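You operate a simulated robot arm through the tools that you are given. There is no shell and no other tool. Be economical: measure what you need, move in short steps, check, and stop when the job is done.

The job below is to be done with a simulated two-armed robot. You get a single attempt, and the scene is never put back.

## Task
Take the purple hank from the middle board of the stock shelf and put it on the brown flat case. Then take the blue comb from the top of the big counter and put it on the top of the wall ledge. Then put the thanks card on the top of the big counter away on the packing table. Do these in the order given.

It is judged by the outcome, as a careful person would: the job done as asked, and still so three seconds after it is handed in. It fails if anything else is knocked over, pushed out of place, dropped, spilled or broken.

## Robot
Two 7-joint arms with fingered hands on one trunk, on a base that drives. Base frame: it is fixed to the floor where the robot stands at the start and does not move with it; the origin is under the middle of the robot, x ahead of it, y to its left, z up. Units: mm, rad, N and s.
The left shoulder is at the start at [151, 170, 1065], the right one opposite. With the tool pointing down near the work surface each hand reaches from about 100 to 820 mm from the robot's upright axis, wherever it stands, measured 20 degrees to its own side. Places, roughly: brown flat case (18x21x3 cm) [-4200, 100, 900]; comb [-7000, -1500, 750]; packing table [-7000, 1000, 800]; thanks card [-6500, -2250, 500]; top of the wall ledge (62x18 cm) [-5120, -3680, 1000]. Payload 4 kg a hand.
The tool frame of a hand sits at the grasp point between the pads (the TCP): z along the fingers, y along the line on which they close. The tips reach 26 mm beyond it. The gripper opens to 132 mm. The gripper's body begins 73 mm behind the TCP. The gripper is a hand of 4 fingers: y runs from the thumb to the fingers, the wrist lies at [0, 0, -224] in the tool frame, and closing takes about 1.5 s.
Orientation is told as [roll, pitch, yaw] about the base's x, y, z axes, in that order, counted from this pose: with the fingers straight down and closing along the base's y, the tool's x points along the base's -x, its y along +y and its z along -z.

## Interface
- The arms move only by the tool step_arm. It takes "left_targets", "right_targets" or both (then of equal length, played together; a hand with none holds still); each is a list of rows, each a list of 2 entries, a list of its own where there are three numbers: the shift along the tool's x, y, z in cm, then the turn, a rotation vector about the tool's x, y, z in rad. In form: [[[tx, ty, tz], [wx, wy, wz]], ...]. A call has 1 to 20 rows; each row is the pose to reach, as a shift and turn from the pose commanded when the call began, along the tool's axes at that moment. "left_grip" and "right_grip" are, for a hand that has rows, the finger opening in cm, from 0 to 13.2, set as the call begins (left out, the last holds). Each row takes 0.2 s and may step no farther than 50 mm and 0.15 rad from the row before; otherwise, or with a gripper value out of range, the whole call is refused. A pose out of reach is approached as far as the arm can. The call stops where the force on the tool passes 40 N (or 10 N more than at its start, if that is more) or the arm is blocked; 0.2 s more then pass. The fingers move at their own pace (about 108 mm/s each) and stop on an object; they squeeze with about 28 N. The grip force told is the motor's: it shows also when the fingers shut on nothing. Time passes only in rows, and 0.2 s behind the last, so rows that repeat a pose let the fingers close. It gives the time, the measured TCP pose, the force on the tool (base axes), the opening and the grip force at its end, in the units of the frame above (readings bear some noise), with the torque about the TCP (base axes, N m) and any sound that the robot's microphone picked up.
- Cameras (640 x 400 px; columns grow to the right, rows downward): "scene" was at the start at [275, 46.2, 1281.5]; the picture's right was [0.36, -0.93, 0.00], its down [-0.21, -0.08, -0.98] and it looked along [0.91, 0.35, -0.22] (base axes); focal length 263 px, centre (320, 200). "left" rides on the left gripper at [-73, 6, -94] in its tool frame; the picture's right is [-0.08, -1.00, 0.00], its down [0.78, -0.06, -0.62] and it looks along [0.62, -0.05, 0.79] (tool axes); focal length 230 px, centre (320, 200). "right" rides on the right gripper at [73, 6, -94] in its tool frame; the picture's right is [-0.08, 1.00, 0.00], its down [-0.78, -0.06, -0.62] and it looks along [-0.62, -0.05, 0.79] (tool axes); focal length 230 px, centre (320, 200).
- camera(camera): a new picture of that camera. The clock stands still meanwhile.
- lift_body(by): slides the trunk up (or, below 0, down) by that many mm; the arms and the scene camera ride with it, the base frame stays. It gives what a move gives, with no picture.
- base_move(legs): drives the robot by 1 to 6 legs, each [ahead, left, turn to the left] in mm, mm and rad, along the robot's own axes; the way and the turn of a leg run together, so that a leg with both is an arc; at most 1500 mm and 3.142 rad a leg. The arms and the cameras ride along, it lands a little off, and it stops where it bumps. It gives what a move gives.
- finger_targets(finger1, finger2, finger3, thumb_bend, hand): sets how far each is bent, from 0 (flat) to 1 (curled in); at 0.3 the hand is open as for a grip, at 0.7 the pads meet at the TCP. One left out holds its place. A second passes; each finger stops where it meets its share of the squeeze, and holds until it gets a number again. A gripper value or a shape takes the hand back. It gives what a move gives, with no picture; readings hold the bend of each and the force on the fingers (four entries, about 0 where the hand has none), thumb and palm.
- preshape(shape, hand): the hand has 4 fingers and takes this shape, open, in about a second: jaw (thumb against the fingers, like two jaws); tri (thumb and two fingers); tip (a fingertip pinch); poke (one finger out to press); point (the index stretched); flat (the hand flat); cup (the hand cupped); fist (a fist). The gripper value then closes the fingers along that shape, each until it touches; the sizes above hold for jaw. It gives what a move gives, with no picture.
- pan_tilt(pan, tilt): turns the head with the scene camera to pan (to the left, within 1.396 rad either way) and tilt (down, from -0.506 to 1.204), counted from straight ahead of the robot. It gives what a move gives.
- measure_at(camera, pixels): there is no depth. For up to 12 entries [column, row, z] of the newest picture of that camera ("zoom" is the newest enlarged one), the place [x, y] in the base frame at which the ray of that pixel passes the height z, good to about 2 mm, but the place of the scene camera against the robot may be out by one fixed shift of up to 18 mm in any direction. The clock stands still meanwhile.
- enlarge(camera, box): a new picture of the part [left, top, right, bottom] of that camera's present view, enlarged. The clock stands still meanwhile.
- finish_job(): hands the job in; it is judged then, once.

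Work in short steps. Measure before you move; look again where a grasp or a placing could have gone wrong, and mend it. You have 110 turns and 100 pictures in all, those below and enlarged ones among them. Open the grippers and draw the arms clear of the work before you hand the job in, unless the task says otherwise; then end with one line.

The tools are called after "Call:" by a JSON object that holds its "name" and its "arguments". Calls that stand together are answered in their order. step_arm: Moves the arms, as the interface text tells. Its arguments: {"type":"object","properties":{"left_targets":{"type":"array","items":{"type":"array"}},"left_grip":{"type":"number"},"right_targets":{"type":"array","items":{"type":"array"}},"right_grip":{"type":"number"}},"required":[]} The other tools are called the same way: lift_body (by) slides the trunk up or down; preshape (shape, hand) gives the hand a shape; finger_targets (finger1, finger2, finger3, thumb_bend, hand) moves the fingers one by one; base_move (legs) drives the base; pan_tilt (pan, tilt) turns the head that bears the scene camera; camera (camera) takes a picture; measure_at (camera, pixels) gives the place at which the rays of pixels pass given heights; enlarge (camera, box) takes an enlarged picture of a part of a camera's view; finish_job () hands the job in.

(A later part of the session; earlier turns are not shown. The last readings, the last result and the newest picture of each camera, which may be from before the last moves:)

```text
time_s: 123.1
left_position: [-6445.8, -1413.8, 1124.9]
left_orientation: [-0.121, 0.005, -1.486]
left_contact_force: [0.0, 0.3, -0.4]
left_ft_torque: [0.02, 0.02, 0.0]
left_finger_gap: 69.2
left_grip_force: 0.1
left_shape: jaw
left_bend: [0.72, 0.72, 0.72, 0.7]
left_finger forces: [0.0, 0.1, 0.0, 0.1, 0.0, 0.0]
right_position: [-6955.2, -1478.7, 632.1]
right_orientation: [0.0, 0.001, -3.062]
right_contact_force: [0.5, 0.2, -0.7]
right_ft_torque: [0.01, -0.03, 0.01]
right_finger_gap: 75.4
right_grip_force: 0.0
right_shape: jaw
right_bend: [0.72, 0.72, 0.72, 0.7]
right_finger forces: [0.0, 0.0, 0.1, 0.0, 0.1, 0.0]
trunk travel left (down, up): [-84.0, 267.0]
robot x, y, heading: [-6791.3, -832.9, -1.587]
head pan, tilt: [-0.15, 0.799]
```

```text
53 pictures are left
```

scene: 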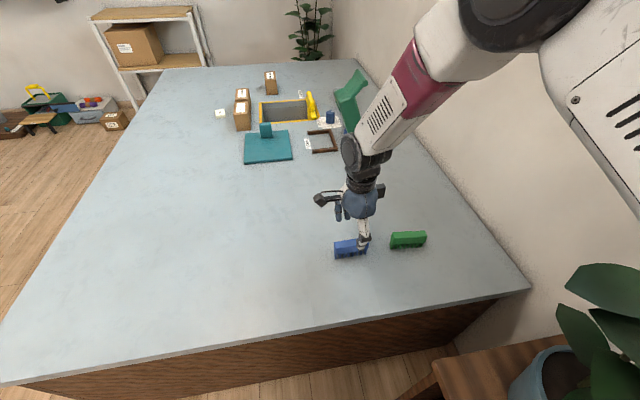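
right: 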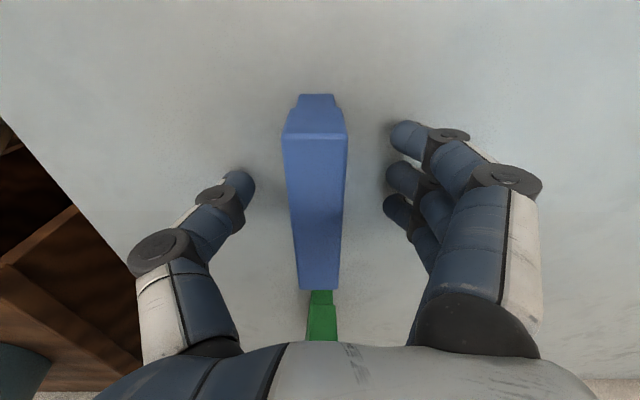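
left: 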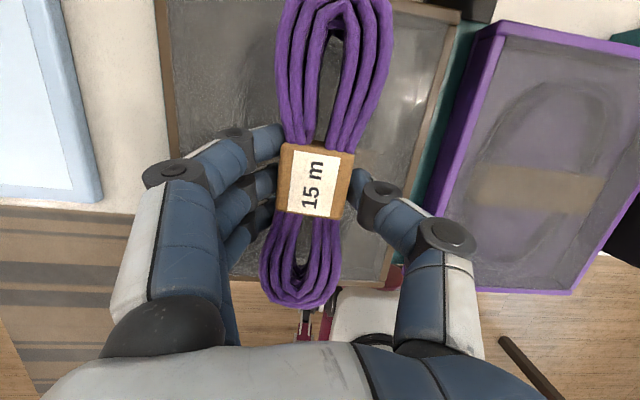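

The fingers straddle the comb with no contact. I'll close now.

Call:
{"name": "step_arm", "arguments": {"right_targets": [[[0, 0, 0], [0, 0, 0]], [[0, 0, 0], [0, 0, 0]], [[0, 0, 0], [0, 0, 0]], [[0, 0, 0], [0, 0, 0]], [[0, 0, 0], [0, 0, 0]], [[0, 0, 0], [0, 0, 0]]], "right_grip": 0}}

Call:
{"name": "camera", "arguments": {"camera": "right"}}

```text
time_s: 124.5
left_position: [-6445.0, -1414.9, 1125.0]
left_orientation: [-0.119, 0.006, -1.488]
left_contact_force: [-0.2, 0.2, 0.2]
left_ft_torque: [0.02, -0.01, -0.01]
left_finger_gap: 69.2
left_grip_force: 0.0
left_shape: jaw
left_bend: [0.72, 0.72, 0.72, 0.7]
left_finger forces: [0.0, 0.0, 0.0, 0.0, 0.1, 0.0]
right_position: [-6954.7, -1478.1, 630.8]
right_orientation: [0.001, 0.001, -3.061]
right_contact_force: [-0.3, 0.2, 0.2]
right_ft_torque: [-0.01, -0.02, 0.0]
right_finger_gap: 12.7
right_grip_force: 28.4
right_shape: jaw
right_bend: [0.72, 0.72, 0.71, 0.7]
right_finger forces: [8.2, 8.4, 8.4, 0.0, 24.9, 0.1]
trunk travel left (down, up): [-84.0, 267.0]
robot x, y, heading: [-6784.6, -831.6, -1.592]
head pan, tilt: [-0.15, 0.799]
```

```text
52 pictures are left
```

right: 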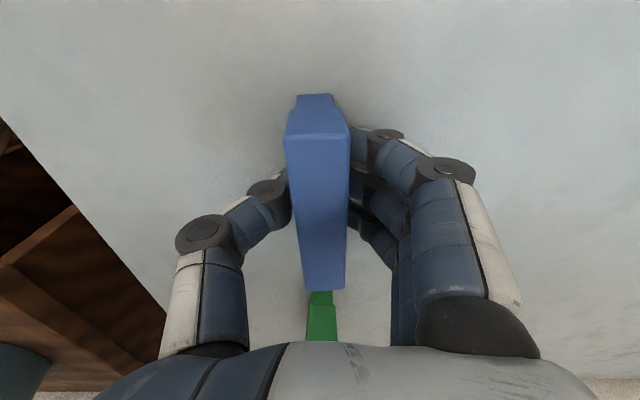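

It's firmly gripped with even finger forces. I'll lift straight up.

Call:
{"name": "step_arm", "arguments": {"right_targets": [[[0, 0, -2], [0, 0, 0]], [[0, 0, -5], [0, 0, 0]], [[0, 0, -9], [0, 0, 0]], [[0, 0, -13.5], [0, 0, 0]], [[0, 0, -18], [0, 0, 0]], [[0, 0, -22.5], [0, 0, 0]], [[0, 0, -27], [0, 0, 0]], [[0, 0, -31.5], [0, 0, 0]], [[0, 0, -36], [0, 0, 0]], [[0, 0, -40.5], [0, 0, 0]], [[0, 0, -45], [0, 0, 0]]]}}

Call:
{"name": "camera", "arguments": {"camera": "right"}}

Call:
{"name": "enlarge", "arguments": {"camera": "scene", "box": [180, 60, 420, 260]}}

```text
time_s: 126.9
left_position: [-6446.4, -1413.4, 1124.9]
left_orientation: [-0.12, 0.006, -1.486]
left_contact_force: [0.9, -0.6, 0.8]
left_ft_torque: [-0.02, -0.02, -0.03]
left_finger_gap: 69.4
left_grip_force: 0.0
left_shape: jaw
left_bend: [0.72, 0.72, 0.72, 0.7]
left_finger forces: [0.1, 0.0, 0.1, 0.0, 0.1, 0.0]
right_position: [-6955.1, -1477.0, 1082.0]
right_orientation: [0.003, -0.001, -3.06]
right_contact_force: [-0.5, 0.4, -0.3]
right_ft_torque: [-0.04, -0.04, 0.0]
right_finger_gap: 12.6
right_grip_force: 28.2
right_shape: jaw
right_bend: [0.72, 0.72, 0.71, 0.7]
right_finger forces: [8.2, 8.4, 8.7, 0.1, 25.2, 0.1]
trunk travel left (down, up): [-84.0, 267.0]
robot x, y, heading: [-6788.3, -836.5, -1.591]
head pan, tilt: [-0.15, 0.799]
```

```text
51 pictures are left
```

right: 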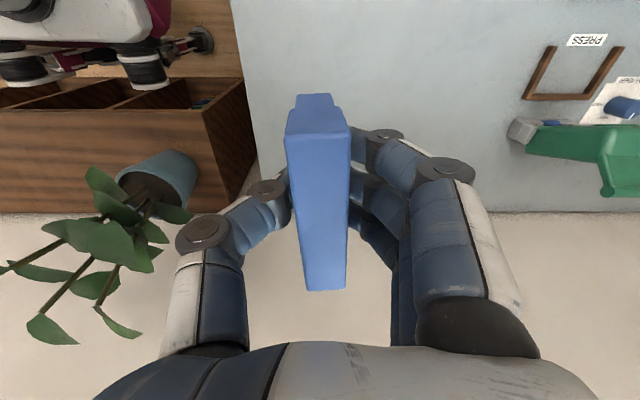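

```text
2.00 times, centred on (300, 160) of scene
```

zoom: 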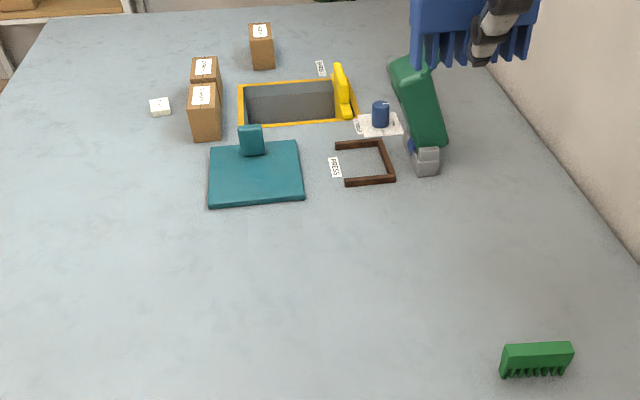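

The comb is held and the counter items are undisturbed. I'll strafe left (+x) past the counter front and look toward the wall ledge.

Call:
{"name": "base_move", "arguments": {"legs": [[0, 1000, 0], [0, 650, 0]]}}

Call:
{"name": "pan_tilt", "arguments": {"pan": 0.0, "tilt": 0.3}}

Call:
{"name": "camera", "arguments": {"camera": "scene"}}

```text
time_s: 141.8
left_position: [-4787.9, -1438.2, 1124.1]
left_orientation: [-0.12, 0.005, -1.481]
left_contact_force: [-0.2, -0.1, -0.7]
left_ft_torque: [0.04, 0.02, 0.01]
left_finger_gap: 69.2
left_grip_force: 0.0
left_shape: jaw
left_bend: [0.72, 0.72, 0.72, 0.7]
left_finger forces: [0.0, 0.0, 0.0, 0.0, 0.0, 0.0]
right_position: [-5296.3, -1504.0, 1081.2]
right_orientation: [-0.001, 0.0, -3.057]
right_contact_force: [0.3, 0.4, -0.6]
right_ft_torque: [0.0, 0.0, 0.0]
right_finger_gap: 12.8
right_grip_force: 28.2
right_shape: jaw
right_bend: [0.72, 0.72, 0.71, 0.7]
right_finger forces: [8.2, 8.3, 8.5, 0.0, 25.2, 0.0]
trunk travel left (down, up): [-84.0, 267.0]
robot x, y, heading: [-5137.9, -860.5, -1.587]
head pan, tilt: [-0.15, 0.799]
```

```text
time_s: 142.8
left_position: [-4787.8, -1437.2, 1124.1]
left_orientation: [-0.124, 0.005, -1.483]
left_contact_force: [0.5, 0.0, 0.5]
left_ft_torque: [0.02, 0.01, 0.02]
left_finger_gap: 69.2
left_grip_force: 0.1
left_shape: jaw
left_bend: [0.72, 0.72, 0.72, 0.7]
left_finger forces: [0.0, 0.0, 0.0, 0.0, 0.0, 0.0]
right_position: [-5296.5, -1504.1, 1081.7]
right_orientation: [0.0, -0.003, -3.055]
right_contact_force: [0.3, -0.1, 0.2]
right_ft_torque: [0.01, -0.04, 0.01]
right_finger_gap: 12.3
right_grip_force: 27.9
right_shape: jaw
right_bend: [0.72, 0.72, 0.71, 0.7]
right_finger forces: [8.2, 8.4, 8.6, 0.1, 25.3, 0.0]
trunk travel left (down, up): [-84.0, 267.0]
robot x, y, heading: [-5137.4, -861.4, -1.588]
head pan, tilt: [0.0, 0.3]
```

```text
49 pictures are left
```

scene: 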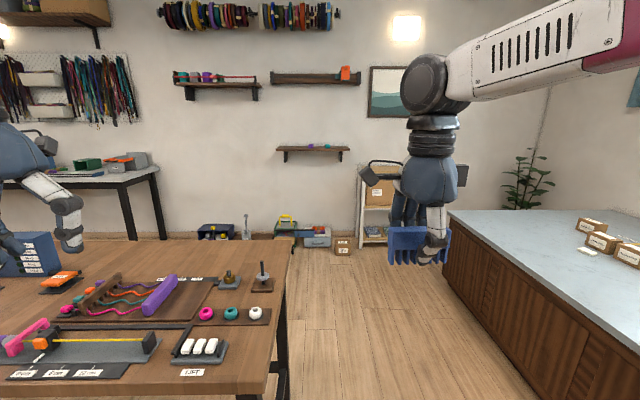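

The ledge is at (312,148) with a few small items on it. A table stands front-left, so I'll measure the ledge and the table's corners.

Call:
{"name": "measure_at", "arguments": {"camera": "scene", "pixels": [[276, 150, 1000], [349, 150, 1000], [312, 149, 1000], [271, 390, 750], [293, 240, 750], [286, 395, 0], [450, 215, 600], [292, 249, 300], [343, 250, 0], [390, 245, 0]]}}

Call:
{"name": "enlarge", "arguments": {"camera": "scene", "box": [240, 120, 380, 260]}}

```text
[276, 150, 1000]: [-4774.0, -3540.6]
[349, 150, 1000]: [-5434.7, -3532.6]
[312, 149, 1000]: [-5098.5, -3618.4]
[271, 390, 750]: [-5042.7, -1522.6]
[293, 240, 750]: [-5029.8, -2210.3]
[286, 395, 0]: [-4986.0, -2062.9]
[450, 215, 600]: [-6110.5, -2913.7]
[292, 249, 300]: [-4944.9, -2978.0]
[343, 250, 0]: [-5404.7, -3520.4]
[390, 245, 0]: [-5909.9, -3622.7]
```

```text
2.86 times, centred on (310, 190) of scene
```

zoom: 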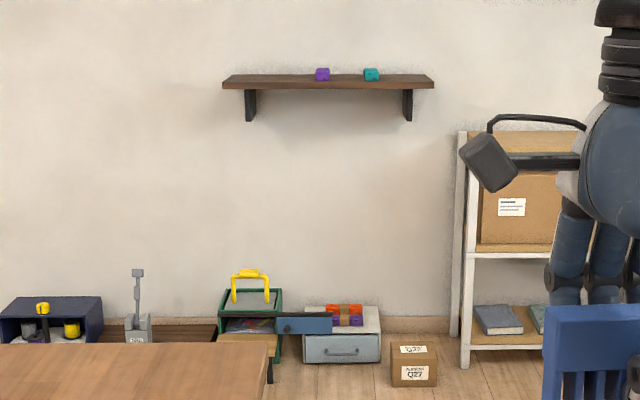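

The ledge spans x≈-4810 to -5430, with small items near x≈-5090 and -5240, so its left part near x≈-4930 is free. I'll go around the table: right 310, then ahead 1900.

Call:
{"name": "base_move", "arguments": {"legs": [[0, -320, 0], [1000, 0, 0], [900, 0, 0]]}}

Call:
{"name": "pan_tilt", "arguments": {"pan": 0.6, "tilt": 0.4}}

Call:
{"name": "camera", "arguments": {"camera": "scene"}}

```text
time_s: 155.2
left_position: [-5137.6, -3311.8, 1124.3]
left_orientation: [-0.12, 0.005, -1.481]
left_contact_force: [-0.7, -0.3, -0.2]
left_ft_torque: [-0.02, -0.01, 0.0]
left_finger_gap: 69.5
left_grip_force: 0.0
left_shape: jaw
left_bend: [0.72, 0.72, 0.72, 0.7]
left_finger forces: [0.1, 0.0, 0.0, 0.0, 0.0, 0.0]
right_position: [-5644.5, -3379.4, 1081.5]
right_orientation: [-0.001, 0.0, -3.053]
right_contact_force: [-0.6, -0.4, -0.5]
right_ft_torque: [-0.02, 0.03, 0.02]
right_finger_gap: 12.6
right_grip_force: 28.3
right_shape: jaw
right_bend: [0.72, 0.72, 0.71, 0.7]
right_finger forces: [8.2, 8.4, 8.5, 0.1, 25.2, 0.0]
trunk travel left (down, up): [-84.0, 267.0]
robot x, y, heading: [-5485.9, -2736.0, -1.581]
head pan, tilt: [0.0, 0.3]
```

```text
time_s: 156.2
left_position: [-5136.0, -3312.8, 1124.0]
left_orientation: [-0.124, 0.005, -1.48]
left_contact_force: [-0.1, -0.4, 0.5]
left_ft_torque: [-0.03, -0.04, -0.03]
left_finger_gap: 68.9
left_grip_force: 0.0
left_shape: jaw
left_bend: [0.72, 0.72, 0.72, 0.7]
left_finger forces: [0.0, 0.1, 0.0, 0.0, 0.1, 0.1]
right_position: [-5645.1, -3378.8, 1081.3]
right_orientation: [0.0, 0.001, -3.056]
right_contact_force: [0.3, -0.2, -0.4]
right_ft_torque: [0.05, 0.02, 0.03]
right_finger_gap: 12.8
right_grip_force: 28.1
right_shape: jaw
right_bend: [0.72, 0.72, 0.71, 0.7]
right_finger forces: [8.2, 8.5, 8.6, 0.0, 25.2, 0.1]
trunk travel left (down, up): [-84.0, 267.0]
robot x, y, heading: [-5483.7, -2738.7, -1.583]
head pan, tilt: [0.6, 0.4]
```

```text
47 pictures are left
```

scene: 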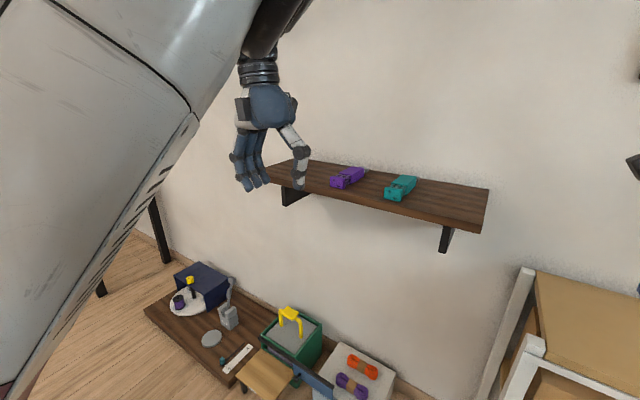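

The ledge holds a purple and a teal item. Below it is a low bench, so I'll measure the ledge and that bench to choose where to stand.

Call:
{"name": "measure_at", "arguments": {"camera": "scene", "pixels": [[487, 190, 1000], [474, 232, 1000], [347, 178, 1000], [401, 188, 1000], [267, 172, 1000], [308, 192, 1000], [230, 385, 0], [230, 385, 200], [146, 310, 200], [243, 393, 150], [392, 381, 150], [480, 398, 0]]}}

Call:
{"name": "enlarge", "arguments": {"camera": "scene", "box": [240, 130, 500, 260]}}

```text
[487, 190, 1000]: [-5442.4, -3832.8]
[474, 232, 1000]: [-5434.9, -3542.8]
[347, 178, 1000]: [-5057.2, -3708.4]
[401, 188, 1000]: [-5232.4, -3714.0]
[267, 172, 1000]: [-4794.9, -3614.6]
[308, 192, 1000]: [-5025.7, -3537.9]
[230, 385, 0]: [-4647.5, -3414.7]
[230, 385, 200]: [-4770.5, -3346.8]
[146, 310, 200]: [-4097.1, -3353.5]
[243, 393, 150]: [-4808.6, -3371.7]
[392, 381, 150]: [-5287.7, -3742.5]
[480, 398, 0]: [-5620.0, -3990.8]
```

```text
2.46 times, centred on (370, 195) of scene
```

zoom: 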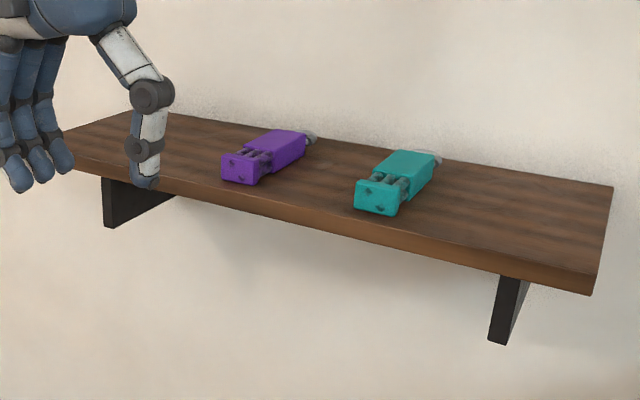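

The comb's target is the free left part near x≈-4915. I'll strafe left 724, go ahead 130, then check the ledge with the cameras.

Call:
{"name": "base_move", "arguments": {"legs": [[0, 724, 0], [110, 0, 0]]}}

Call:
{"name": "pan_tilt", "arguments": {"pan": -0.2, "tilt": 0.4}}

Call:
{"name": "camera", "arguments": {"camera": "scene"}}

Call:
{"name": "camera", "arguments": {"camera": "right"}}

```text
time_s: 163.7
left_position: [-4416.8, -3435.4, 1124.3]
left_orientation: [-0.122, 0.003, -1.487]
left_contact_force: [0.7, -0.7, -0.7]
left_ft_torque: [-0.02, 0.02, 0.02]
left_finger_gap: 69.5
left_grip_force: 0.0
left_shape: jaw
left_bend: [0.72, 0.72, 0.72, 0.7]
left_finger forces: [0.0, 0.0, 0.1, 0.1, 0.1, 0.0]
right_position: [-4927.7, -3498.7, 1082.3]
right_orientation: [-0.001, 0.0, -3.058]
right_contact_force: [-0.6, 0.0, -0.7]
right_ft_torque: [0.01, 0.02, 0.03]
right_finger_gap: 12.5
right_grip_force: 27.8
right_shape: jaw
right_bend: [0.72, 0.72, 0.71, 0.7]
right_finger forces: [8.2, 8.4, 8.6, 0.1, 25.3, 0.1]
trunk travel left (down, up): [-84.0, 267.0]
robot x, y, heading: [-4762.0, -2860.2, -1.595]
head pan, tilt: [0.6, 0.4]
```

```text
time_s: 164.9
left_position: [-4417.2, -3433.0, 1123.6]
left_orientation: [-0.122, 0.006, -1.485]
left_contact_force: [0.0, -0.1, -0.3]
left_ft_torque: [0.02, 0.01, 0.01]
left_finger_gap: 69.2
left_grip_force: 0.1
left_shape: jaw
left_bend: [0.72, 0.72, 0.72, 0.7]
left_finger forces: [0.1, 0.0, 0.0, 0.0, 0.1, 0.0]
right_position: [-4925.5, -3499.9, 1081.3]
right_orientation: [0.001, -0.001, -3.06]
right_contact_force: [1.0, 0.3, -0.4]
right_ft_torque: [0.04, -0.04, -0.02]
right_finger_gap: 12.6
right_grip_force: 28.2
right_shape: jaw
right_bend: [0.72, 0.72, 0.71, 0.7]
right_finger forces: [8.2, 8.4, 8.6, 0.0, 25.2, 0.0]
trunk travel left (down, up): [-84.0, 267.0]
robot x, y, heading: [-4761.2, -2857.9, -1.592]
head pan, tilt: [-0.201, 0.4]
```

```text
45 pictures are left
```

scene: 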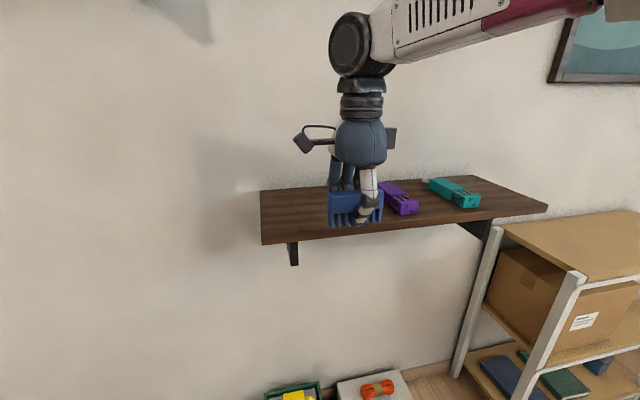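

```text
44 pictures are left
```

right: 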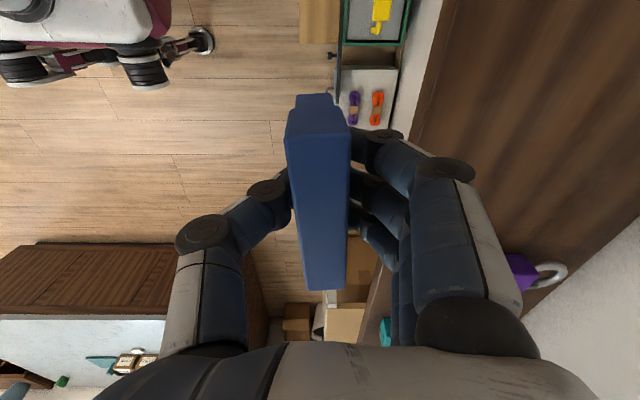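

The comb is in front of the ledge. I'll measure the ledge edges from both cameras for height and position.

Call:
{"name": "measure_at", "arguments": {"camera": "scene", "pixels": [[262, 237, 980], [262, 237, 1000], [262, 237, 1020], [260, 190, 1000], [260, 190, 1020], [547, 206, 1000], [547, 206, 1020], [487, 178, 1000], [380, 188, 1000]]}}

Call:
{"name": "measure_at", "arguments": {"camera": "right", "pixels": [[450, 5, 980], [450, 5, 1000], [450, 5, 1020], [420, 110, 1000], [420, 110, 1020], [507, 270, 1020], [635, 222, 1000], [635, 222, 1020]]}}

```text
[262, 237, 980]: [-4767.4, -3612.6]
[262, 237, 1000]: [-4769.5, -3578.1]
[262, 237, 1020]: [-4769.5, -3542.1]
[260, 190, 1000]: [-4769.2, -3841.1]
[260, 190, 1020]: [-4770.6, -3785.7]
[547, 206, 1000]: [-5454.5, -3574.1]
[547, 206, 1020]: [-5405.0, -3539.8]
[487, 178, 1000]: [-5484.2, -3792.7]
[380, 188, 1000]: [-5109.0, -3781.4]
```

```text
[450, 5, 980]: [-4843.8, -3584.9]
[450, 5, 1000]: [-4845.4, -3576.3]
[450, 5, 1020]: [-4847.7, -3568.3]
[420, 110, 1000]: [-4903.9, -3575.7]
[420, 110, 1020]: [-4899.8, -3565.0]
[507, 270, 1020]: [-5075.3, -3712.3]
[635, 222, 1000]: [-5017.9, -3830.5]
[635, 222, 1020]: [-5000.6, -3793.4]
```

The ledge height is still ambiguous, somewhere between 1000 and 1050. I'll raise the hand 7 cm, move it over the ledge, and look again.

Call:
{"name": "step_arm", "arguments": {"right_targets": [[[0, 0, -3.5], [0, 0, 0]], [[0, 0, -7], [0, 0, 0]], [[0, 4, -7], [0, 0, 0]], [[0, 8, -7], [0, 0, 0]], [[0, 12, -7], [0, 0, 0]], [[0, 16, -7], [0, 0, 0]], [[0, 16, -7], [0, 0, 0]]]}}

Call:
{"name": "camera", "arguments": {"camera": "right"}}

Call:
{"name": "enlarge", "arguments": {"camera": "scene", "box": [240, 130, 480, 280]}}

```text
time_s: 166.5
left_position: [-4417.7, -3433.2, 1125.3]
left_orientation: [-0.121, 0.006, -1.485]
left_contact_force: [0.3, 0.3, 0.2]
left_ft_torque: [-0.01, 0.05, 0.04]
left_finger_gap: 69.3
left_grip_force: 0.1
left_shape: jaw
left_bend: [0.72, 0.72, 0.72, 0.7]
left_finger forces: [0.1, 0.1, 0.1, 0.0, 0.0, 0.1]
right_position: [-4925.5, -3592.2, 1133.0]
right_orientation: [0.0, 0.001, -3.057]
right_contact_force: [0.6, 0.2, -1.4]
right_ft_torque: [-0.01, -0.02, -0.03]
right_finger_gap: 12.7
right_grip_force: 27.9
right_shape: jaw
right_bend: [0.72, 0.72, 0.71, 0.7]
right_finger forces: [8.0, 8.4, 8.4, 0.1, 25.1, 0.0]
right hand out of reach, approached as far as the arm can: row 5, 6, 7
trunk travel left (down, up): [-84.0, 267.0]
robot x, y, heading: [-4762.6, -2858.1, -1.59]
head pan, tilt: [-0.201, 0.4]
```

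```text
43 pictures are left
```

right: 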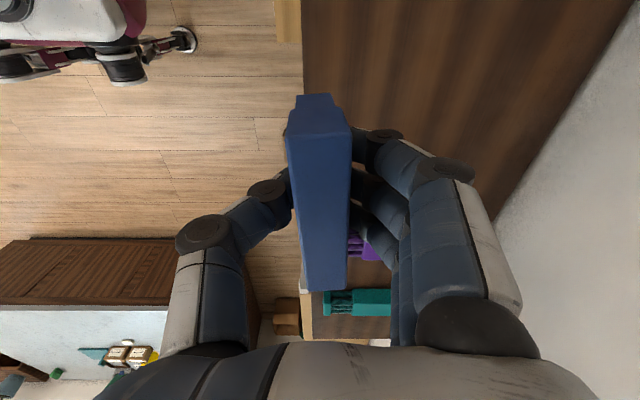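

```text
2.67 times, centred on (360, 205) of scene
```

zoom: 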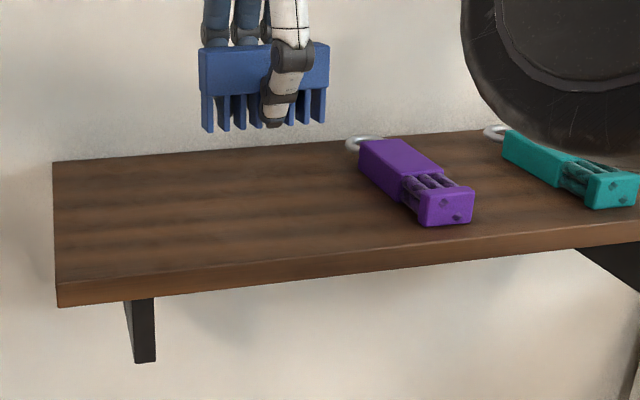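

The arm reached its limit at y≈-3592. I'll measure the ledge front and wall lines in this right view to fix the height before moving the base forward.

Call:
{"name": "measure_at", "arguments": {"camera": "right", "pixels": [[303, 60, 1000], [303, 60, 1030], [303, 60, 1060], [560, 122, 1000], [560, 122, 1030], [560, 122, 1060], [620, 32, 1000], [620, 32, 1030]]}}

Call:
{"name": "measure_at", "arguments": {"camera": "zoom", "pixels": [[53, 164, 1000], [56, 284, 1000], [53, 164, 1030], [56, 284, 1030]]}}

```text
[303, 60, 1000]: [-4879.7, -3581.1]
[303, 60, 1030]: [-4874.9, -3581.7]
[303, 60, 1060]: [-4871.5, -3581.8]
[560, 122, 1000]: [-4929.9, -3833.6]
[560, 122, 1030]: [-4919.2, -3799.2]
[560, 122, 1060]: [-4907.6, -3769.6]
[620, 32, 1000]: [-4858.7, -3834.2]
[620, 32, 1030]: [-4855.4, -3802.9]
```

```text
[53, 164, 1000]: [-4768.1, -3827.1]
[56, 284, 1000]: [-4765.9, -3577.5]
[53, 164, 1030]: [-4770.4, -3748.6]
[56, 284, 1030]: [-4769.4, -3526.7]
```

The front edge is at y≈-3581 and the ledge top at about 1000. I'll drive ahead 95 mm so the comb hovers mid-ledge.

Call:
{"name": "base_move", "arguments": {"legs": [[95, 0, 0]]}}

Call:
{"name": "enlarge", "arguments": {"camera": "scene", "box": [240, 130, 480, 280]}}

```text
time_s: 167.6
left_position: [-4420.3, -3528.6, 1125.0]
left_orientation: [-0.123, 0.005, -1.486]
left_contact_force: [0.4, 0.3, -0.7]
left_ft_torque: [-0.01, 0.0, 0.0]
left_finger_gap: 69.6
left_grip_force: 0.0
left_shape: jaw
left_bend: [0.72, 0.72, 0.72, 0.7]
left_finger forces: [0.0, 0.1, 0.0, 0.0, 0.0, 0.0]
right_position: [-4927.7, -3688.0, 1132.6]
right_orientation: [0.0, 0.001, -3.061]
right_contact_force: [-0.3, 0.9, -0.9]
right_ft_torque: [0.01, 0.0, 0.02]
right_finger_gap: 12.7
right_grip_force: 28.2
right_shape: jaw
right_bend: [0.72, 0.72, 0.71, 0.7]
right_finger forces: [8.1, 8.4, 8.4, 0.0, 25.0, 0.0]
trunk travel left (down, up): [-84.0, 267.0]
robot x, y, heading: [-4760.4, -2949.3, -1.584]
head pan, tilt: [-0.201, 0.4]
```

```text
2.67 times, centred on (360, 205) of scene
```

zoom: 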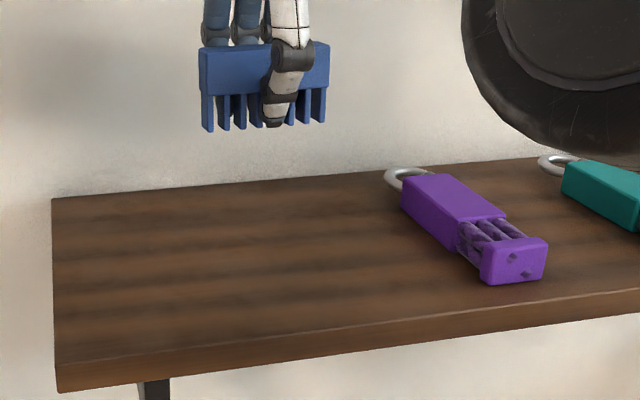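

Now I'll lower 7.5 cm and check.

Call:
{"name": "step_arm", "arguments": {"right_targets": [[[0, 0, 2.5], [0, 0, 0]], [[0, 0, 5], [0, 0, 0]], [[0, 0, 7.5], [0, 0, 0]], [[0, 0, 7.5], [0, 0, 0]]]}}

Call:
{"name": "enlarge", "arguments": {"camera": "scene", "box": [240, 130, 480, 280]}}

```text
time_s: 168.6
left_position: [-4418.1, -3528.9, 1123.5]
left_orientation: [-0.121, 0.004, -1.485]
left_contact_force: [-0.1, 0.1, 0.4]
left_ft_torque: [0.0, -0.01, 0.02]
left_finger_gap: 69.3
left_grip_force: 0.1
left_shape: jaw
left_bend: [0.72, 0.72, 0.72, 0.7]
left_finger forces: [0.0, 0.0, 0.0, 0.0, 0.0, 0.1]
right_position: [-4926.6, -3687.5, 1057.9]
right_orientation: [0.001, 0.001, -3.06]
right_contact_force: [0.1, 0.7, -0.5]
right_ft_torque: [-0.03, -0.01, -0.02]
right_finger_gap: 12.8
right_grip_force: 28.2
right_shape: jaw
right_bend: [0.72, 0.72, 0.71, 0.7]
right_finger forces: [8.1, 8.3, 8.5, 0.1, 25.0, 0.1]
trunk travel left (down, up): [-84.0, 267.0]
robot x, y, heading: [-4765.2, -2950.2, -1.587]
head pan, tilt: [-0.201, 0.4]
```

```text
2.67 times, centred on (360, 205) of scene
```

zoom: 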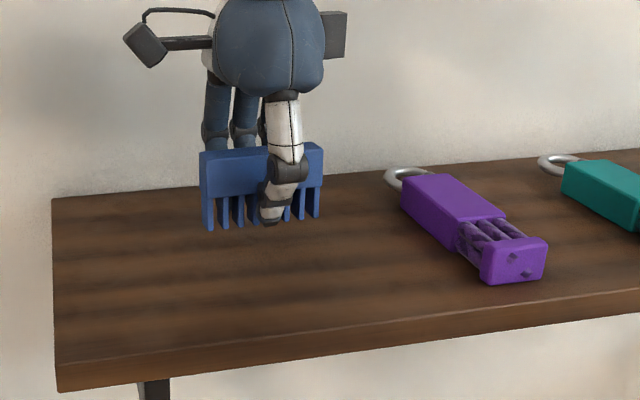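

There's still a visible gap. I'll lower in fine steps until contact shows.

Call:
{"name": "step_arm", "arguments": {"right_targets": [[[0, 0, 0.4], [0, 0, 0]], [[0, 0, 0.8], [0, 0, 0]], [[0, 0, 1.2], [0, 0, 0]], [[0, 0, 1.5], [0, 0, 0]], [[0, 0, 1.5], [0, 0, 0]]]}}

```text
time_s: 169.8
left_position: [-4420.0, -3529.4, 1124.5]
left_orientation: [-0.122, 0.005, -1.485]
left_contact_force: [0.2, 0.4, 0.1]
left_ft_torque: [-0.01, -0.01, -0.01]
left_finger_gap: 69.5
left_grip_force: 0.1
left_shape: jaw
left_bend: [0.72, 0.72, 0.72, 0.7]
left_finger forces: [0.1, 0.0, 0.0, 0.0, 0.0, 0.0]
right_position: [-4927.7, -3688.2, 1043.5]
right_orientation: [-0.001, 0.0, -3.059]
right_contact_force: [-0.1, 0.4, -1.3]
right_ft_torque: [0.0, -0.01, -0.02]
right_finger_gap: 12.6
right_grip_force: 28.4
right_shape: jaw
right_bend: [0.72, 0.72, 0.71, 0.7]
right_finger forces: [8.1, 8.3, 8.4, 0.1, 24.9, 0.0]
trunk travel left (down, up): [-84.0, 267.0]
robot x, y, heading: [-4763.8, -2953.8, -1.588]
head pan, tilt: [-0.201, 0.4]
```

Call:
{"name": "step_arm", "arguments": {"right_targets": [[[0, 0, 0.3], [0, 0, 0]], [[0, 0, 0.6], [0, 0, 0]], [[0, 0, 0.9], [0, 0, 0]], [[0, 0, 0.9], [0, 0, 0]]]}}

Call:
{"name": "enlarge", "arguments": {"camera": "scene", "box": [280, 160, 420, 240]}}

```text
time_s: 170.8
left_position: [-4419.5, -3529.4, 1125.1]
left_orientation: [-0.123, 0.006, -1.484]
left_contact_force: [0.4, 0.0, 0.6]
left_ft_torque: [0.0, -0.02, 0.05]
left_finger_gap: 69.4
left_grip_force: 0.1
left_shape: jaw
left_bend: [0.72, 0.72, 0.72, 0.7]
left_finger forces: [0.0, 0.0, 0.1, 0.0, 0.0, 0.1]
right_position: [-4926.9, -3689.5, 1033.4]
right_orientation: [0.001, -0.002, -3.058]
right_contact_force: [0.0, 0.2, -0.8]
right_ft_torque: [-0.02, 0.02, 0.01]
right_finger_gap: 12.7
right_grip_force: 27.9
right_shape: jaw
right_bend: [0.72, 0.72, 0.71, 0.7]
right_finger forces: [8.1, 8.3, 8.5, 0.0, 24.9, 0.0]
trunk travel left (down, up): [-84.0, 267.0]
robot x, y, heading: [-4766.3, -2954.5, -1.588]
head pan, tilt: [-0.201, 0.4]
```

```text
4.57 times, centred on (350, 200) of scene
```

zoom: 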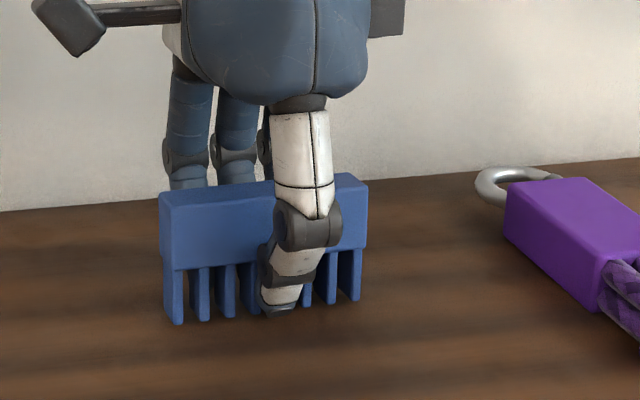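

It's almost touching. I'll continue in 2 mm steps.

Call:
{"name": "step_arm", "arguments": {"right_targets": [[[0, 0, 0.2], [0, 0, 0]], [[0, 0, 0.4], [0, 0, 0]], [[0, 0, 0.6], [0, 0, 0]], [[0, 0, 0.8], [0, 0, 0]], [[0, 0, 0.8], [0, 0, 0]]]}}

Call:
{"name": "enlarge", "arguments": {"camera": "scene", "box": [280, 160, 420, 240]}}

```text
time_s: 172.0
left_position: [-4419.1, -3527.7, 1126.3]
left_orientation: [-0.123, 0.003, -1.485]
left_contact_force: [0.7, 0.0, 0.6]
left_ft_torque: [0.02, 0.04, 0.01]
left_finger_gap: 69.0
left_grip_force: 0.1
left_shape: jaw
left_bend: [0.72, 0.72, 0.72, 0.7]
left_finger forces: [0.0, 0.0, 0.1, 0.0, 0.1, 0.0]
right_position: [-4928.4, -3687.8, 1030.2]
right_orientation: [0.006, -0.002, -3.06]
right_contact_force: [-1.4, -4.7, 20.1]
right_ft_torque: [-0.2, 0.01, 0.02]
right_finger_gap: 13.0
right_grip_force: 28.2
right_shape: jaw
right_bend: [0.72, 0.72, 0.72, 0.71]
right_finger forces: [10.9, 11.2, 11.4, 0.1, 29.4, 0.0]
trunk travel left (down, up): [-84.0, 267.0]
robot x, y, heading: [-4767.9, -2951.0, -1.586]
head pan, tilt: [-0.201, 0.4]
```

```text
4.57 times, centred on (350, 200) of scene
```

zoom: 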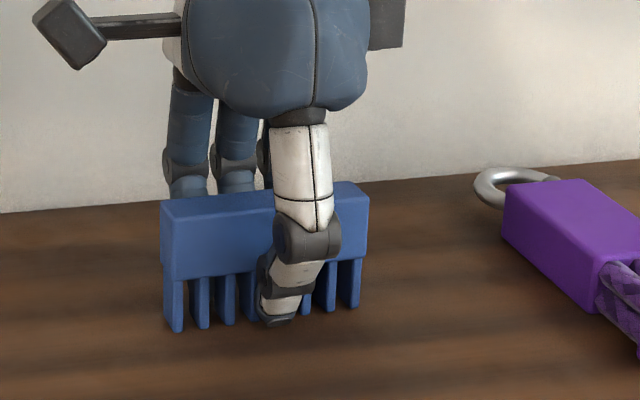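

There's contact at 20 N. I'll relieve it 4 mm (command) and open to 6.5 cm.

Call:
{"name": "step_arm", "arguments": {"right_targets": [[[0, 0, -0.4], [0, 0, 0]], [[0, 0, -0.4], [0, 0, 0]], [[0, 0, -0.4], [0, 0, 0]], [[0, 0, -0.4], [0, 0, 0]], [[0, 0, -0.4], [0, 0, 0]]], "right_grip": 6.5}}

Call:
{"name": "enlarge", "arguments": {"camera": "scene", "box": [280, 160, 420, 240]}}

```text
time_s: 173.2
left_position: [-4419.3, -3529.5, 1125.3]
left_orientation: [-0.122, 0.004, -1.486]
left_contact_force: [-0.1, 0.1, -0.1]
left_ft_torque: [-0.02, -0.05, 0.0]
left_finger_gap: 69.2
left_grip_force: 0.1
left_shape: jaw
left_bend: [0.72, 0.72, 0.72, 0.7]
left_finger forces: [0.0, 0.0, 0.0, 0.1, 0.0, 0.0]
right_position: [-4928.6, -3687.3, 1028.6]
right_orientation: [-0.001, -0.002, -3.06]
right_contact_force: [-0.3, -0.1, -0.5]
right_ft_torque: [0.01, -0.01, -0.01]
right_finger_gap: 64.0
right_grip_force: 0.0
right_shape: jaw
right_bend: [0.73, 0.73, 0.73, 0.7]
right_finger forces: [0.0, 0.0, 0.1, 0.0, 0.0, 0.1]
trunk travel left (down, up): [-84.0, 267.0]
robot x, y, heading: [-4762.7, -2951.8, -1.59]
head pan, tilt: [-0.201, 0.4]
```

```text
4.57 times, centred on (350, 200) of scene
```

zoom: 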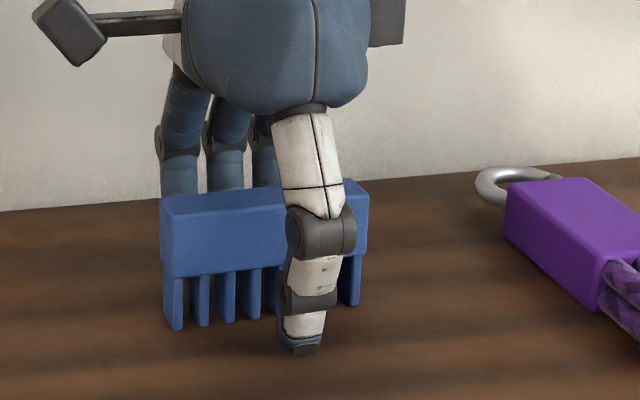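

The comb stands on the ledge. I'll raise the hand straight up, then back the base away.

Call:
{"name": "step_arm", "arguments": {"right_targets": [[[0, 0, -3], [0, 0, 0]], [[0, 0, -6], [0, 0, 0]], [[0, 0, -9], [0, 0, 0]], [[0, -2, -11], [0, 0, 0]]]}}

Call:
{"name": "base_move", "arguments": {"legs": [[-150, 0, 0]]}}

Call:
{"name": "camera", "arguments": {"camera": "scene"}}

```text
time_s: 174.2
left_position: [-4419.4, -3526.1, 1126.4]
left_orientation: [-0.123, 0.004, -1.485]
left_contact_force: [-0.6, 0.4, 0.8]
left_ft_torque: [-0.05, -0.02, 0.0]
left_finger_gap: 69.1
left_grip_force: 0.0
left_shape: jaw
left_bend: [0.72, 0.72, 0.72, 0.7]
left_finger forces: [0.0, 0.0, 0.0, 0.0, 0.0, 0.0]
right_position: [-4929.9, -3665.4, 1143.0]
right_orientation: [0.004, 0.0, -3.06]
right_contact_force: [-0.1, 0.0, 0.8]
right_ft_torque: [-0.01, 0.0, -0.02]
right_finger_gap: 64.2
right_grip_force: 0.0
right_shape: jaw
right_bend: [0.73, 0.73, 0.73, 0.7]
right_finger forces: [0.1, 0.0, 0.1, 0.1, 0.0, 0.0]
trunk travel left (down, up): [-84.0, 267.0]
robot x, y, heading: [-4767.8, -2955.6, -1.587]
head pan, tilt: [-0.201, 0.4]
```

```text
time_s: 175.6
left_position: [-4417.0, -3381.9, 1123.0]
left_orientation: [-0.12, 0.007, -1.486]
left_contact_force: [-0.2, 0.1, 0.1]
left_ft_torque: [-0.03, 0.02, 0.01]
left_finger_gap: 69.4
left_grip_force: 0.0
left_shape: jaw
left_bend: [0.72, 0.72, 0.72, 0.7]
left_finger forces: [0.1, 0.0, 0.0, 0.0, 0.0, 0.0]
right_position: [-4926.7, -3522.2, 1138.8]
right_orientation: [0.0, 0.002, -3.06]
right_contact_force: [0.5, 0.0, -0.2]
right_ft_torque: [-0.02, 0.04, 0.02]
right_finger_gap: 64.4
right_grip_force: 0.0
right_shape: jaw
right_bend: [0.73, 0.73, 0.73, 0.7]
right_finger forces: [0.0, 0.0, 0.1, 0.0, 0.1, 0.0]
trunk travel left (down, up): [-84.0, 267.0]
robot x, y, heading: [-4760.9, -2805.5, -1.591]
head pan, tilt: [-0.201, 0.4]
```

```text
36 pictures are left
```

scene: 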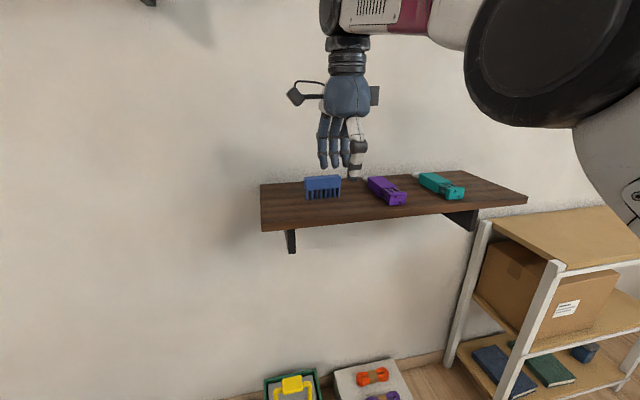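

The comb is on the ledge and the other items are undisturbed. Next is the card: I'll strafe clear, back up, turn to face the counter (-x) and look.

Call:
{"name": "base_move", "arguments": {"legs": [[0, -700, 0], [-400, 0, 0], [0, 0, -1.551]]}}

Call:
{"name": "pan_tilt", "arguments": {"pan": 0.0, "tilt": 0.5}}

Call:
{"name": "camera", "arguments": {"camera": "scene"}}

```text
time_s: 188.1
left_position: [-6032.6, -2750.8, 1125.2]
left_orientation: [-0.12, 0.006, -3.032]
left_contact_force: [0.9, 0.1, 0.1]
left_ft_torque: [-0.01, 0.01, 0.04]
left_finger_gap: 69.5
left_grip_force: 0.1
left_shape: jaw
left_bend: [0.72, 0.72, 0.72, 0.7]
left_finger forces: [0.1, 0.0, 0.0, 0.1, 0.0, 0.1]
right_position: [-6184.6, -2243.4, 1140.0]
right_orientation: [-0.001, 0.0, 1.677]
right_contact_force: [-1.0, -0.6, -0.9]
right_ft_torque: [-0.02, 0.03, -0.02]
right_finger_gap: 64.2
right_grip_force: 0.0
right_shape: jaw
right_bend: [0.73, 0.73, 0.73, 0.7]
right_finger forces: [0.0, 0.0, 0.0, 0.1, 0.0, 0.0]
trunk travel left (down, up): [-84.0, 267.0]
robot x, y, heading: [-5466.3, -2388.2, -3.139]
head pan, tilt: [-0.201, 0.4]
```

```text
time_s: 188.8
left_position: [-6033.6, -2751.6, 1124.1]
left_orientation: [-0.123, 0.005, -3.031]
left_contact_force: [0.0, 0.0, -0.4]
left_ft_torque: [-0.04, 0.01, 0.03]
left_finger_gap: 69.2
left_grip_force: 0.0
left_shape: jaw
left_bend: [0.72, 0.72, 0.72, 0.7]
left_finger forces: [0.0, 0.0, 0.1, 0.0, 0.0, 0.0]
right_position: [-6184.9, -2243.7, 1139.9]
right_orientation: [-0.001, 0.0, 1.678]
right_contact_force: [-0.6, 0.5, 0.2]
right_ft_torque: [0.05, 0.01, 0.01]
right_finger_gap: 64.3
right_grip_force: 0.1
right_shape: jaw
right_bend: [0.73, 0.73, 0.73, 0.7]
right_finger forces: [0.0, 0.1, 0.0, 0.0, 0.1, 0.0]
trunk travel left (down, up): [-84.0, 267.0]
robot x, y, heading: [-5463.2, -2394.2, -3.136]
head pan, tilt: [0.0, 0.499]
```

```text
35 pictures are left
```

scene: 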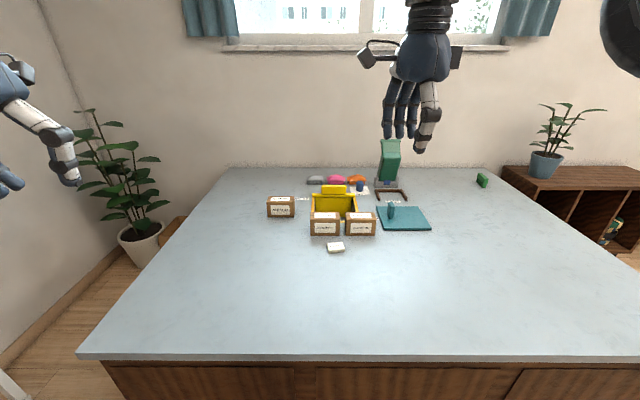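

The small white block at (335,247) sits in front of three labelled boxes. I'll enlarge to confirm it's the thanks card, and measure.

Call:
{"name": "enlarge", "arguments": {"camera": "scene", "box": [255, 170, 445, 270]}}

Call:
{"name": "measure_at", "arguments": {"camera": "scene", "pixels": [[335, 246, 590], [335, 246, 610], [80, 357, 590], [362, 190, 600], [300, 355, 590]]}}

```text
3.37 times, centred on (350, 220) of scene
```

zoom: 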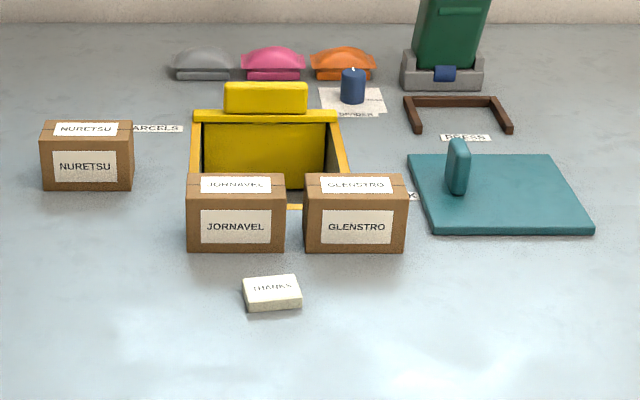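

```text
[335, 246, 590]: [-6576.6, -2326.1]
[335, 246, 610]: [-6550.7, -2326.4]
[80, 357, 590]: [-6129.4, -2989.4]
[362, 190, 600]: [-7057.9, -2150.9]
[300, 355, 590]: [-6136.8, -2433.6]
```

It reads "THANKS", so it's confirmed near (-6570,-2326). I'll reposition the base (left 135, ahead 290), lower the trunk for reach, and yaw the right hand back.

Call:
{"name": "base_move", "arguments": {"legs": [[0, 135, 0], [290, 0, 0]]}}

Call:
{"name": "lift_body", "arguments": {"by": -80}}

Call:
{"name": "step_arm", "arguments": {"right_targets": [[[0, 0, 2], [0, 0, -0.14]], [[0, 0, 4], [0, 0, -0.28]], [[0, 0, 6], [0, 0, -0.42]], [[0, 0, 8], [0, 0, -0.56]], [[0, 0, 10], [0, 0, -0.7]], [[0, 0, 12], [0, 0, -0.84]], [[0, 0, 14], [0, 0, -0.98]], [[0, 0, 16], [0, 0, -1.12]], [[0, 0, 18], [0, 0, -1.26]], [[0, 0, 20], [0, 0, -1.4]], [[0, 0, 20], [0, 0, -1.46]]], "right_grip": 11}}

Call:
{"name": "camera", "arguments": {"camera": "right"}}

```text
time_s: 192.2
left_position: [-6318.9, -2885.4, 1124.7]
left_orientation: [-0.123, 0.005, -3.032]
left_contact_force: [-0.3, 0.0, -0.5]
left_ft_torque: [0.04, -0.03, -0.01]
left_finger_gap: 69.3
left_grip_force: 0.0
left_shape: jaw
left_bend: [0.72, 0.72, 0.72, 0.7]
left_finger forces: [0.1, 0.1, 0.0, 0.1, 0.1, 0.0]
right_position: [-6471.6, -2380.9, 1140.8]
right_orientation: [0.001, 0.0, 1.677]
right_contact_force: [-0.2, -0.3, -0.8]
right_ft_torque: [-0.02, -0.03, 0.01]
right_finger_gap: 64.3
right_grip_force: 0.0
right_shape: jaw
right_bend: [0.73, 0.73, 0.73, 0.7]
right_finger forces: [0.1, 0.0, 0.1, 0.0, 0.0, 0.0]
trunk travel left (down, up): [-84.0, 267.0]
robot x, y, heading: [-5751.1, -2525.1, -3.137]
head pan, tilt: [0.0, 0.499]
```

```text
time_s: 193.4
left_position: [-6357.6, -2904.9, 964.8]
left_orientation: [-0.144, 0.191, -2.992]
left_contact_force: [-0.5, -1.1, 0.5]
left_ft_torque: [-0.01, 0.04, 0.02]
left_finger_gap: 69.3
left_grip_force: 0.0
left_shape: jaw
left_bend: [0.72, 0.72, 0.72, 0.7]
left_finger forces: [0.1, 0.0, 0.0, 0.1, 0.0, 0.0]
right_position: [-6510.5, -2379.6, 966.6]
right_orientation: [-0.164, 0.017, 1.677]
right_contact_force: [-0.2, 0.2, -0.7]
right_ft_torque: [0.05, -0.01, 0.0]
right_finger_gap: 64.4
right_grip_force: 0.0
right_shape: jaw
right_bend: [0.73, 0.73, 0.73, 0.7]
right_finger forces: [0.0, 0.1, 0.1, 0.0, 0.0, 0.0]
trunk travel left (down, up): [-4.0, 347.0]
robot x, y, heading: [-5748.9, -2527.8, -3.134]
head pan, tilt: [0.0, 0.499]
```

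```text
time_s: 195.8
left_position: [-6356.4, -2904.6, 961.2]
left_orientation: [-0.143, 0.195, -2.992]
left_contact_force: [-1.0, 0.3, 0.3]
left_ft_torque: [-0.03, 0.01, -0.01]
left_finger_gap: 69.4
left_grip_force: 0.1
left_shape: jaw
left_bend: [0.72, 0.72, 0.72, 0.7]
left_finger forces: [0.1, 0.0, 0.0, 0.0, 0.0, 0.0]
right_position: [-6476.4, -2379.9, 767.8]
right_orientation: [-0.001, 0.167, 3.139]
right_contact_force: [0.3, 0.4, -0.3]
right_ft_torque: [0.0, -0.02, 0.01]
right_finger_gap: 109.7
right_grip_force: 0.1
right_shape: jaw
right_bend: [0.56, 0.56, 0.56, 0.52]
right_finger forces: [0.0, 0.0, 0.0, 0.0, 0.0, 0.0]
trunk travel left (down, up): [-4.0, 347.0]
robot x, y, heading: [-5750.8, -2529.3, -3.135]
head pan, tilt: [0.0, 0.499]
```

```text
33 pictures are left
```

right: 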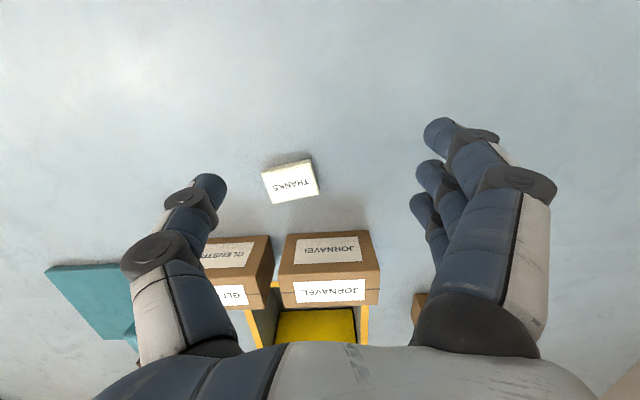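

The card is at (290,182) in the right view. I'll measure its corners.

Call:
{"name": "measure_at", "arguments": {"camera": "right", "pixels": [[262, 172, 610], [310, 160, 610], [319, 192, 610], [272, 203, 605], [290, 182, 610], [290, 182, 590], [330, 240, 610], [270, 237, 650]]}}

Call:
{"name": "enlarge", "arguments": {"camera": "right", "box": [220, 130, 360, 220]}}

```text
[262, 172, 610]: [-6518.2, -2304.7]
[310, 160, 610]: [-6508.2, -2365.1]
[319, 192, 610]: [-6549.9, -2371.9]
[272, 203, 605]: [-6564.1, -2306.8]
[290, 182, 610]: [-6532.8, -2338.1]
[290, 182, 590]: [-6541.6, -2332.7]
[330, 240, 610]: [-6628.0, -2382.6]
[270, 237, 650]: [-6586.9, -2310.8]
```

```text
4.44 times, centred on (290, 175) of right
```

zoom: 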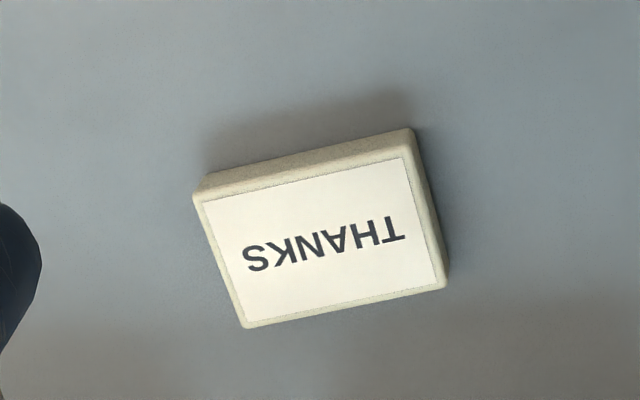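

The card is about 62×43 mm, centred at (-6535,-2337), rotated about 0.165 rad. I'll straighten the hand's pitch, align the yaw, and hover at z≈690, slightly toward my side of centre.

Call:
{"name": "step_arm", "arguments": {"right_targets": [[[-1.6, -1.1, 1.7], [0, -0.042, -0.041]], [[-3.2, -2.2, 3.4], [0, -0.084, -0.082]], [[-4.8, -3.3, 5.1], [0, -0.125, -0.124]], [[-6.4, -4.3, 6.8], [0, -0.167, -0.165]], [[-6.4, -4.3, 6.8], [0, -0.167, -0.165]]], "right_grip": 9}}

Call:
{"name": "camera", "arguments": {"camera": "right"}}

```text
time_s: 197.0
left_position: [-6357.3, -2903.1, 961.4]
left_orientation: [-0.144, 0.197, -2.992]
left_contact_force: [-0.1, 0.0, 0.2]
left_ft_torque: [0.02, 0.04, -0.01]
left_finger_gap: 69.1
left_grip_force: 0.1
left_shape: jaw
left_bend: [0.72, 0.72, 0.72, 0.7]
left_finger forces: [0.1, 0.0, 0.0, 0.1, 0.0, 0.0]
right_position: [-6528.3, -2337.0, 688.7]
right_orientation: [0.012, -0.001, -2.979]
right_contact_force: [-0.1, 0.6, 0.5]
right_ft_torque: [0.0, 0.01, -0.01]
right_finger_gap: 90.4
right_grip_force: 0.0
right_shape: jaw
right_bend: [0.68, 0.68, 0.68, 0.65]
right_finger forces: [0.0, 0.0, 0.1, 0.0, 0.0, 0.1]
trunk travel left (down, up): [-4.0, 347.0]
robot x, y, heading: [-5752.5, -2526.7, -3.132]
head pan, tilt: [0.0, 0.499]
```

```text
31 pictures are left
```

right: 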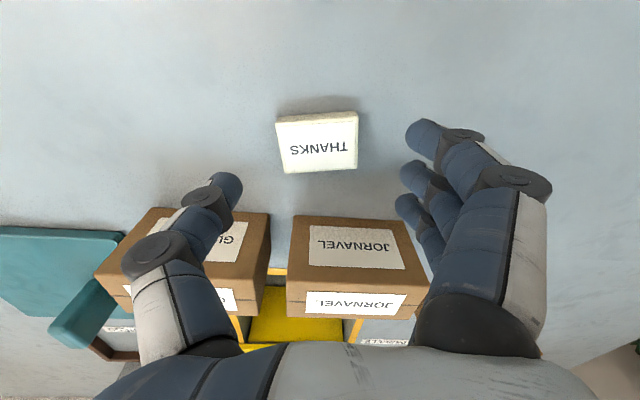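

The card is aligned. I'll measure the card and the near faces of the boxes for finger clearance.

Call:
{"name": "measure_at", "arguments": {"camera": "right", "pixels": [[318, 142, 610], [318, 142, 600], [282, 172, 605], [357, 168, 605], [277, 124, 605], [357, 117, 605], [293, 216, 655], [393, 219, 655], [270, 212, 655], [150, 208, 655], [293, 216, 610]]}}

```text
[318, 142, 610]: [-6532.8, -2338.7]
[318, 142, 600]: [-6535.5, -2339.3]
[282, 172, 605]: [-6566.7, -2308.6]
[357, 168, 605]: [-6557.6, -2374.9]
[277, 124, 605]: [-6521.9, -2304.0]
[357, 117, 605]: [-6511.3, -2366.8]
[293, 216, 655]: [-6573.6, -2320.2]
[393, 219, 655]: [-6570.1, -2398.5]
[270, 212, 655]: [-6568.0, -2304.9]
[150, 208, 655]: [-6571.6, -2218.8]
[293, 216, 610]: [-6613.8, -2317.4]
```

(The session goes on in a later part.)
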